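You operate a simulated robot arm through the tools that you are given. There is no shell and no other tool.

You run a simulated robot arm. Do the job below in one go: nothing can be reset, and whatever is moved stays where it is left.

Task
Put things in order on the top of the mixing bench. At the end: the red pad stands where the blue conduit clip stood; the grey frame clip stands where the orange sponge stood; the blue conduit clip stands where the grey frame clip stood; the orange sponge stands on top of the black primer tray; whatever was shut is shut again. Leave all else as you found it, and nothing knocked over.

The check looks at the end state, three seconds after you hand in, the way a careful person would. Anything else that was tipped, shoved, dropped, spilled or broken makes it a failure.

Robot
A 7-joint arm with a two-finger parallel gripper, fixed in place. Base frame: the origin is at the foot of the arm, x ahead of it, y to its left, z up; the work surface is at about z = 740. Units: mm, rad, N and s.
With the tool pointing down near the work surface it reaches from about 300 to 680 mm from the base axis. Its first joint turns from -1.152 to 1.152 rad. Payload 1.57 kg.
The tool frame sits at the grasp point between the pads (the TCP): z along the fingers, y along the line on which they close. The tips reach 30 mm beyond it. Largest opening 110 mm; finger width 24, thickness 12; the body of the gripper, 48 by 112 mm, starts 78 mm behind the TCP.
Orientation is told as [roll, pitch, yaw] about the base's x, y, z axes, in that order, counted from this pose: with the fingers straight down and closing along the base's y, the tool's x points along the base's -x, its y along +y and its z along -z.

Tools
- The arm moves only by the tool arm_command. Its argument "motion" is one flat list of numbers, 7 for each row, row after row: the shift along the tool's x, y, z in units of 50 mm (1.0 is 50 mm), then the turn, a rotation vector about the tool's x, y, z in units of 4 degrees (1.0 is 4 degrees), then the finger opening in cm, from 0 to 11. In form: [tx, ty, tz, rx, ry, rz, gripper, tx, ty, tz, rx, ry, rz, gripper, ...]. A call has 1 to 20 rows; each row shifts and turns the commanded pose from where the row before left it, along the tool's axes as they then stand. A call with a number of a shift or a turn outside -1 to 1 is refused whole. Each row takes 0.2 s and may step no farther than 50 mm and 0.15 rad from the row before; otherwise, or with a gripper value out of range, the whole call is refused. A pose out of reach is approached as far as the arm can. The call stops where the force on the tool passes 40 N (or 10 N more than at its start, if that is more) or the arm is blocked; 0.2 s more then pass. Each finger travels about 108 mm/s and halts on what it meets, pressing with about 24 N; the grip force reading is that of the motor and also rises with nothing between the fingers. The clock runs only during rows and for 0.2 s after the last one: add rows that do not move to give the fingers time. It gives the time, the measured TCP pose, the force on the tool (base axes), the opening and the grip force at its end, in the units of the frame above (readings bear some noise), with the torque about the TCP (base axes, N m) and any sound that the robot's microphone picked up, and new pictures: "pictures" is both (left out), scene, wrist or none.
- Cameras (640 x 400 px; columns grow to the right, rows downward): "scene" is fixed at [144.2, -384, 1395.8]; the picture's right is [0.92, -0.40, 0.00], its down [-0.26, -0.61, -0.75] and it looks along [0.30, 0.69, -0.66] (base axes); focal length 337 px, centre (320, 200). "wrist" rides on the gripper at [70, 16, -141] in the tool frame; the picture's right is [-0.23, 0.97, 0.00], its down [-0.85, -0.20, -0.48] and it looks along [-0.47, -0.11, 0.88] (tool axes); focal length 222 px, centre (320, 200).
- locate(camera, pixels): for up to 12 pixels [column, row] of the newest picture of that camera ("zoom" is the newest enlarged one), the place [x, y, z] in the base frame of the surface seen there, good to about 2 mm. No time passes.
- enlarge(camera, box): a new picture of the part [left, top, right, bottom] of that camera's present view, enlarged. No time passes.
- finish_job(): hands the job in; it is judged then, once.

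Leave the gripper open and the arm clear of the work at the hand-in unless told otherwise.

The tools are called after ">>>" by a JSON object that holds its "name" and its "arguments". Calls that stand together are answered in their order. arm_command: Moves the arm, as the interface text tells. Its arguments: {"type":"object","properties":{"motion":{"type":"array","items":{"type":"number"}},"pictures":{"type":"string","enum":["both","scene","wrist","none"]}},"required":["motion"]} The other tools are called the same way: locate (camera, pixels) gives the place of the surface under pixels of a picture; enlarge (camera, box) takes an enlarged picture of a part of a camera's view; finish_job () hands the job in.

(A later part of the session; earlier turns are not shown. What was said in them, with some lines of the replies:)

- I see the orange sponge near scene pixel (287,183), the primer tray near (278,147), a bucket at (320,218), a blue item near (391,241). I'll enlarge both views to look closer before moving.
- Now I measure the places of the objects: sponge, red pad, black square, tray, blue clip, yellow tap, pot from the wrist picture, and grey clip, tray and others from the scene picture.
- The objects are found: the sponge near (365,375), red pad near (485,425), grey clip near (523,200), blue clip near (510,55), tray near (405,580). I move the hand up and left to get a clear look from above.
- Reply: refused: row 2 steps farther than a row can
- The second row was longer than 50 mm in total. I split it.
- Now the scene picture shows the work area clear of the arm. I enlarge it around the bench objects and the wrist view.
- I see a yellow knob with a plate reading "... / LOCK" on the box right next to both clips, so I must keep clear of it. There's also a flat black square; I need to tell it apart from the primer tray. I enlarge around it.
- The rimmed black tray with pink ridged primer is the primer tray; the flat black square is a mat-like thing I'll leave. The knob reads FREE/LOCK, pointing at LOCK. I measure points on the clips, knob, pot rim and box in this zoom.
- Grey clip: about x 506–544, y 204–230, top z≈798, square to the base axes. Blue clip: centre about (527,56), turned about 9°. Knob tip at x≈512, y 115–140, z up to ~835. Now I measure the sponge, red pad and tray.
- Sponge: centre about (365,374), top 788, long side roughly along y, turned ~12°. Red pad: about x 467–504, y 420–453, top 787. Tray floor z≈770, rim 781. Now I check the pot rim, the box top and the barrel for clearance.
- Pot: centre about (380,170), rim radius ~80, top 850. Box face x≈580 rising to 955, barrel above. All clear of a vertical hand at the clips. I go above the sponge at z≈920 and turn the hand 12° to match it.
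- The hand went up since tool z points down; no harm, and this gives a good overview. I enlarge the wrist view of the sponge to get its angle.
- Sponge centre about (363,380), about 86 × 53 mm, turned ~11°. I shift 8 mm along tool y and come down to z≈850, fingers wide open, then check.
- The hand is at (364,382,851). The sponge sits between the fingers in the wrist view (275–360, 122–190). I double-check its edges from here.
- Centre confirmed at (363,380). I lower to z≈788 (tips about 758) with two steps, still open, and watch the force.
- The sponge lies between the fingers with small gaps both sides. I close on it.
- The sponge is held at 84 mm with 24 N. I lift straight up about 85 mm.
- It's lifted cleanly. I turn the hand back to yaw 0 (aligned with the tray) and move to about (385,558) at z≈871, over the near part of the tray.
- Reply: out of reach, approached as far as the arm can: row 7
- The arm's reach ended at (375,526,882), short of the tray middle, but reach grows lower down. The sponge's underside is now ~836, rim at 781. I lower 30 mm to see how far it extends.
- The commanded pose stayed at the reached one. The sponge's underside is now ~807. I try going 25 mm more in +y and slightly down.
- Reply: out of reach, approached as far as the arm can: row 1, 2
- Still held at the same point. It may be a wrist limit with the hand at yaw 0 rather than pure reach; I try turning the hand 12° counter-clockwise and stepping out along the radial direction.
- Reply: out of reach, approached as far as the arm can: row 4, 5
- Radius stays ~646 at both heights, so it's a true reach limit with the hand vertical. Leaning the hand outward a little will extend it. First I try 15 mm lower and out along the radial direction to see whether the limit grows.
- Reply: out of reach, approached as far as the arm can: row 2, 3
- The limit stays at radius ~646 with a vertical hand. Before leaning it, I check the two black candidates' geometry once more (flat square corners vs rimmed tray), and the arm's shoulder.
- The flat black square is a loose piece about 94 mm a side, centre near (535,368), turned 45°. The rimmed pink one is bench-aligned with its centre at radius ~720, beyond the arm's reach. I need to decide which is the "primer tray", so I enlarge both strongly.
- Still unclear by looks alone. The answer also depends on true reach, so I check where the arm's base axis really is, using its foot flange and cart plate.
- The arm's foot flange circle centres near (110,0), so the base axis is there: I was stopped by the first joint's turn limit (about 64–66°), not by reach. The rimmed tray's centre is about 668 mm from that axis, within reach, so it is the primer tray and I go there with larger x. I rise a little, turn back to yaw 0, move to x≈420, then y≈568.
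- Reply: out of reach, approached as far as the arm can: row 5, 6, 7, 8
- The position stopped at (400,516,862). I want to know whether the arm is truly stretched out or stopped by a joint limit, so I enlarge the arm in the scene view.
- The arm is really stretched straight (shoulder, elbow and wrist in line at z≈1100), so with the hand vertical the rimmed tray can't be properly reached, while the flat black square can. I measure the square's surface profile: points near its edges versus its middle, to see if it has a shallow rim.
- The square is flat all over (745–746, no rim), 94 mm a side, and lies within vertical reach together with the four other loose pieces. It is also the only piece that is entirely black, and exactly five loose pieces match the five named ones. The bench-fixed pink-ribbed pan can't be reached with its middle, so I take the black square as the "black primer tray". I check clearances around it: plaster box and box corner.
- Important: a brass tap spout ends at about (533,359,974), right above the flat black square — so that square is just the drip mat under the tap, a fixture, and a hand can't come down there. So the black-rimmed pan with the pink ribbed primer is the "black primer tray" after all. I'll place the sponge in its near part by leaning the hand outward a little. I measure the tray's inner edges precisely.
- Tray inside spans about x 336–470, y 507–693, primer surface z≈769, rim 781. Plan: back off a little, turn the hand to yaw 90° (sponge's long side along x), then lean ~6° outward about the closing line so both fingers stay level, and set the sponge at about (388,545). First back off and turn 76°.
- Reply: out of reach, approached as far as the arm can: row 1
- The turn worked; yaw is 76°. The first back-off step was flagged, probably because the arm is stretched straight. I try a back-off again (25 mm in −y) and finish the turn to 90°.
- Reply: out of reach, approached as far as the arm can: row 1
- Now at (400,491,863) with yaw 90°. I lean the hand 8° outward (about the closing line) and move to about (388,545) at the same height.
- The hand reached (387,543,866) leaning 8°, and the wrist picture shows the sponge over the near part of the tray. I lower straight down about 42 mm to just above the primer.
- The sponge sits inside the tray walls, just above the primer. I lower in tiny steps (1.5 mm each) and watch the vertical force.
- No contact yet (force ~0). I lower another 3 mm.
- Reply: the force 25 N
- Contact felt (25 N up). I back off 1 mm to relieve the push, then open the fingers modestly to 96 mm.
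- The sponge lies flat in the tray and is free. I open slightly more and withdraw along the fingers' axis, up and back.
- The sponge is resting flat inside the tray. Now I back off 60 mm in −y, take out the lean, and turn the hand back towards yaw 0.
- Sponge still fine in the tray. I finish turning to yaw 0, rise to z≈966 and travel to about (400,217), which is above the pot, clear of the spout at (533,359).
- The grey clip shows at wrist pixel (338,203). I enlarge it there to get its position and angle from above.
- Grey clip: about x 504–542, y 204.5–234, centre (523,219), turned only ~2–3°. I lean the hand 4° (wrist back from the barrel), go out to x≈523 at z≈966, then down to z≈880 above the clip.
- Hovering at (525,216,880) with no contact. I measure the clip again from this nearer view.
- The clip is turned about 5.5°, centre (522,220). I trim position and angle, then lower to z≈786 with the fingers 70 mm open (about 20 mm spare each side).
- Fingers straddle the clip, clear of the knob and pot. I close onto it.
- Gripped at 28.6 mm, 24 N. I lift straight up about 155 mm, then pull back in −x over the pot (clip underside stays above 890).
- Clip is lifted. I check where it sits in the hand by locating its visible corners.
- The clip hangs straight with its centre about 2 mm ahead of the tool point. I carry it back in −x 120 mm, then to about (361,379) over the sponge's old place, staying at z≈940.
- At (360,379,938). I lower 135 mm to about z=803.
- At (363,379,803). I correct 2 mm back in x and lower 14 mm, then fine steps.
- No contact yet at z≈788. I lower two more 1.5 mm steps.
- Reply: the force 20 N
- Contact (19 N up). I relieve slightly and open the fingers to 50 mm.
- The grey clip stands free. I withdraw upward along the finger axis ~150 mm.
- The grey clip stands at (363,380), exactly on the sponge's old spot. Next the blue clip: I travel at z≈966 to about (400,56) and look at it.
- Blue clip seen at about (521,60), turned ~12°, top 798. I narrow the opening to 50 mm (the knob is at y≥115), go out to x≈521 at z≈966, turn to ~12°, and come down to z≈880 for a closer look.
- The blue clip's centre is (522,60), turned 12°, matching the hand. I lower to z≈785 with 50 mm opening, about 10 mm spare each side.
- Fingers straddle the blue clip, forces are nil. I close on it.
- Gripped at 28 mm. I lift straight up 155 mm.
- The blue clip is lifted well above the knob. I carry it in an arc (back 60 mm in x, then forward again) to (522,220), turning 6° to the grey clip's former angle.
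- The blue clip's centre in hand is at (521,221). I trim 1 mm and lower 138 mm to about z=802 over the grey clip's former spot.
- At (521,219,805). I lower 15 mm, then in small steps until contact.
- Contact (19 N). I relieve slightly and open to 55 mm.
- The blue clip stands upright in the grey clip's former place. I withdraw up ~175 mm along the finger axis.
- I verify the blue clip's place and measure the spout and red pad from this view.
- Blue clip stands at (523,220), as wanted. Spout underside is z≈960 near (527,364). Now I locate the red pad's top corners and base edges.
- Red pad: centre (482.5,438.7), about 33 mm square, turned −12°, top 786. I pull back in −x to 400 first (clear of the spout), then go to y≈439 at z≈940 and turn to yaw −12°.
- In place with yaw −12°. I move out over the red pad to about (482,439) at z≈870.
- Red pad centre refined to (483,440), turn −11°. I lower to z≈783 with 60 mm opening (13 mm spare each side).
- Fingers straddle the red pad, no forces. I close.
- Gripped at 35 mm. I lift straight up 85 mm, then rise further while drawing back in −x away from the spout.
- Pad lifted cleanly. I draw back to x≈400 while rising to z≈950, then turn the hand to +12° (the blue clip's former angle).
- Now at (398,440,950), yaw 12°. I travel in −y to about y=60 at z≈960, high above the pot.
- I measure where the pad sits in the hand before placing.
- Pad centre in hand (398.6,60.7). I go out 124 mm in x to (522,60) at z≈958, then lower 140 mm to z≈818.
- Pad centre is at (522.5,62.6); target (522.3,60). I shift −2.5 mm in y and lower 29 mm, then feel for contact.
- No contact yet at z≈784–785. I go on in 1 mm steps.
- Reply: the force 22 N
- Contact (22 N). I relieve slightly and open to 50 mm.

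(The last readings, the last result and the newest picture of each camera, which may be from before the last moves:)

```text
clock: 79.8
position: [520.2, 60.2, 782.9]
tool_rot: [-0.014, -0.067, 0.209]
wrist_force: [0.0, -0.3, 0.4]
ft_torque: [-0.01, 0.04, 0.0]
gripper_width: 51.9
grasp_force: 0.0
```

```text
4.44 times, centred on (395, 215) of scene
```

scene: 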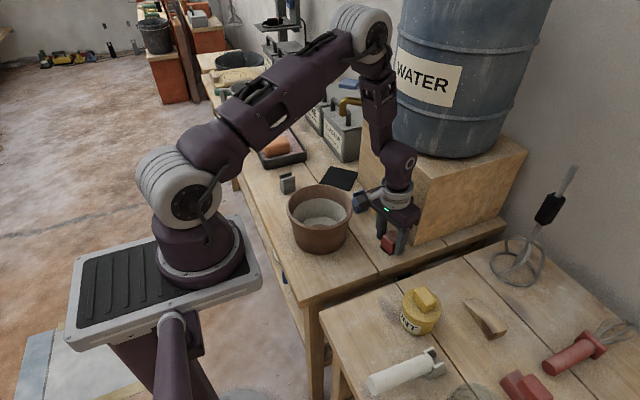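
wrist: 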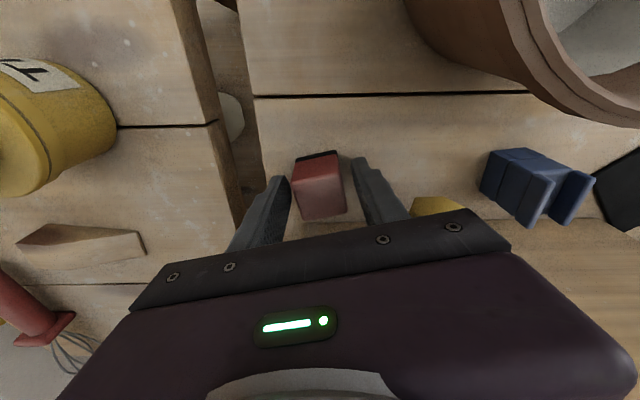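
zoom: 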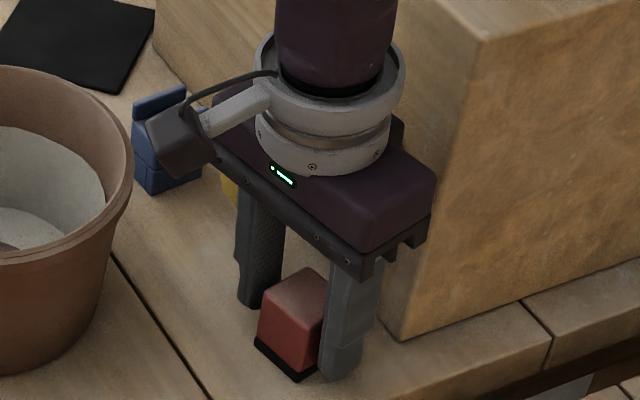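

The red pad stands on its base. I withdraw up along the finger axis ~175 mm.

>>> {"name": "arm_command", "arguments": {"motion": [0, 0, -0.4, 0, 0, 0, 5.2, 0, 0, -1, 0, 0, 0, 5.2, 0, 0, -1, 0, 0, 0, 5.2, 0, 0, -1, 0, 0, 0, 5.2, 0, 0, 0, 0, 0, 0, 5.2]}}

>>> {"name": "enlarge", "arguments": {"camera": "wrist", "box": [275, 90, 375, 170]}}

```text
clock: 81.0
position: [506.6, 61.2, 953.5]
tool_rot: [-0.014, -0.069, 0.21]
wrist_force: [-0.8, 0.0, 0.8]
ft_torque: [0.0, 0.0, -0.02]
gripper_width: 52.1
grasp_force: 0.0
```

scene: 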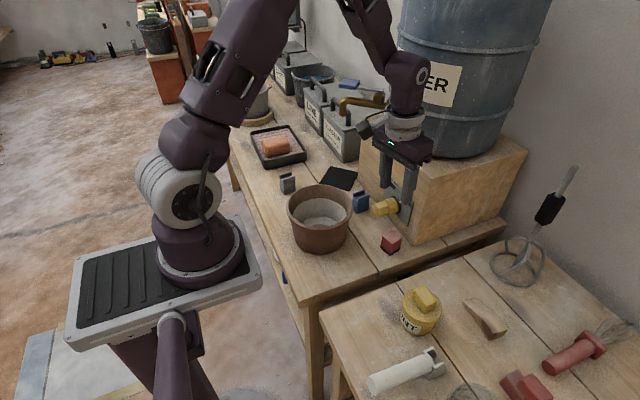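
wrist: 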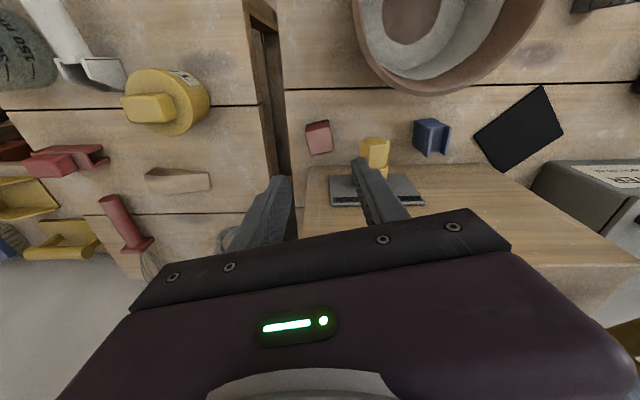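

```text
5.00 times, centred on (325, 130) of wrist
```

zoom: 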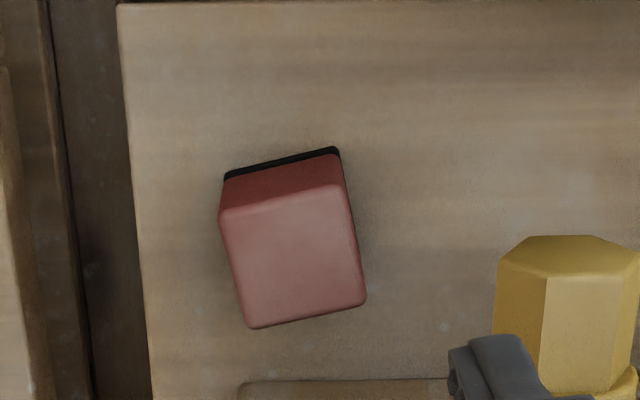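

>>> {"name": "locate", "arguments": {"camera": "zoom", "pixels": [[224, 220], [338, 190], [361, 298], [252, 323], [290, 258], [238, 270], [350, 245], [228, 180], [335, 155]]}}

```text
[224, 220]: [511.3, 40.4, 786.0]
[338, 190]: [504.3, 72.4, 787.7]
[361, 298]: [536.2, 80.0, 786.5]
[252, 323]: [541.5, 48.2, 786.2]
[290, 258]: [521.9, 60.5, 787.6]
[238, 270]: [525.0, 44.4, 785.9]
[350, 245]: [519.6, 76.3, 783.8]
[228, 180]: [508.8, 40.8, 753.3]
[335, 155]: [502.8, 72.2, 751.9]
```

Red pad stands at (523,60), right where the blue clip stood. I draw the hand back, undo the turn and lean, open the gripper and rise clear of the work.

>>> {"name": "arm_command", "arguments": {"motion": [0.767, 0.163, -0.255, 0, 0, 0, 5.2, 0.767, 0.163, -0.255, 0, 0, 0, 5.2, 0.767, 0.163, -0.255, 0, 0, 0, 6, 0, 0, 0, 0, 0, 1, 8, 0, 0, 0, 0, 0, 1, 10, 0, 0, 0, 0, 0, 1, 11, 0, 0, 0, 0, 1, 0, 11, 0, 0, -1, 0, 0, 0, 11, 0, 0, -0.5, 0, 0, 0, 11, 0, 0, 0, 0, 0, 0, 11]}}

>>> {"name": "enlarge", "arguments": {"camera": "scene", "box": [235, 110, 425, 265]}}

```text
clock: 83.2
position: [386.6, 60.9, 1058.0]
tool_rot: [0.002, -0.002, -0.001]
wrist_force: [-0.4, -0.3, -0.1]
ft_torque: [0.01, 0.06, 0.03]
gripper_width: 110.2
grasp_force: 0.1
```

scene: 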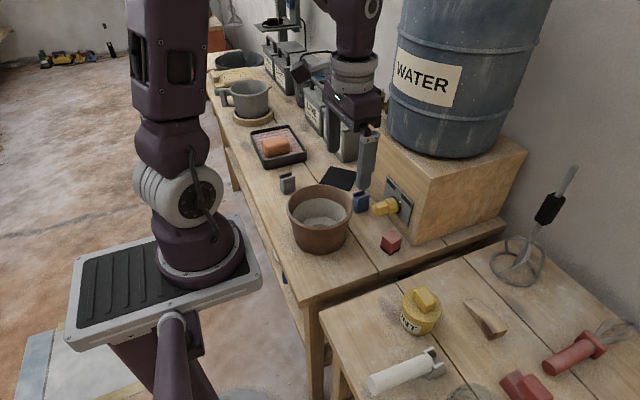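
wrist: 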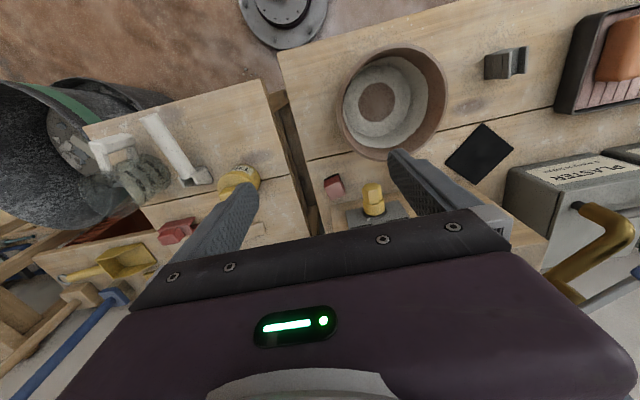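

```text
2.58 times, centred on (330, 188) of scene
```

zoom: 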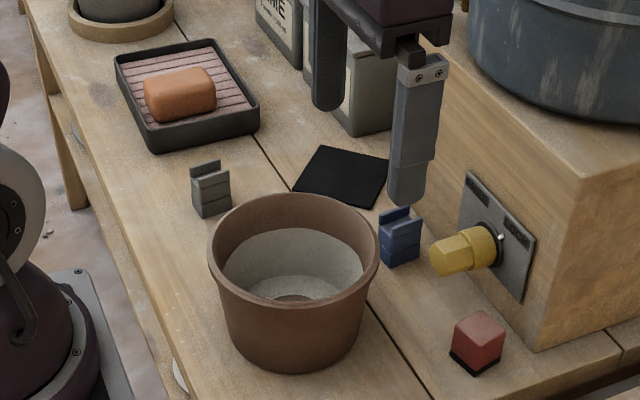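

Everything is in place: sponge flat in the primer tray, grey clip on the sponge's old spot, blue clip on the grey clip's spot, and red pad on the blue clip's spot. The pot and mat haven't moved, the knob is still at LOCK, and the gripper is open and clear. I hand in.

>>> {"name": "finish_job", "arguments": {}}

```text
The job is handed in.
```

The four things are where you asked, and I've handed the job in.

- **Red pad:** it stands where the blue conduit clip stood, within about 1 mm.
- **Grey frame clip:** it stands where the orange sponge stood, within about 1 mm.
- **Blue conduit clip:** it stands where the grey frame clip stood, within about 1 mm.
- **Orange sponge:** it lies flat on the primer inside the black-rimmed tray, in the part nearest the arm.

I wasn't certain which object you meant by the black primer tray. A flat black square also lies on the bench, directly under the water tap's spout. I took that for a drip mat because it has no rim, and I used the rimmed tray with the pink ribbed primer.

The middle of that tray was out of the arm's reach, so I leaned the hand 8° to set the sponge in its near part. When I let go, the far edge of the sponge dropped a few millimetres, and it settled flat.

Nothing was opened along the way. In the last picture the yellow knob still points to LOCK, and the pot, tray and mat look unmoved. The gripper is open and the arm is clear of the work.
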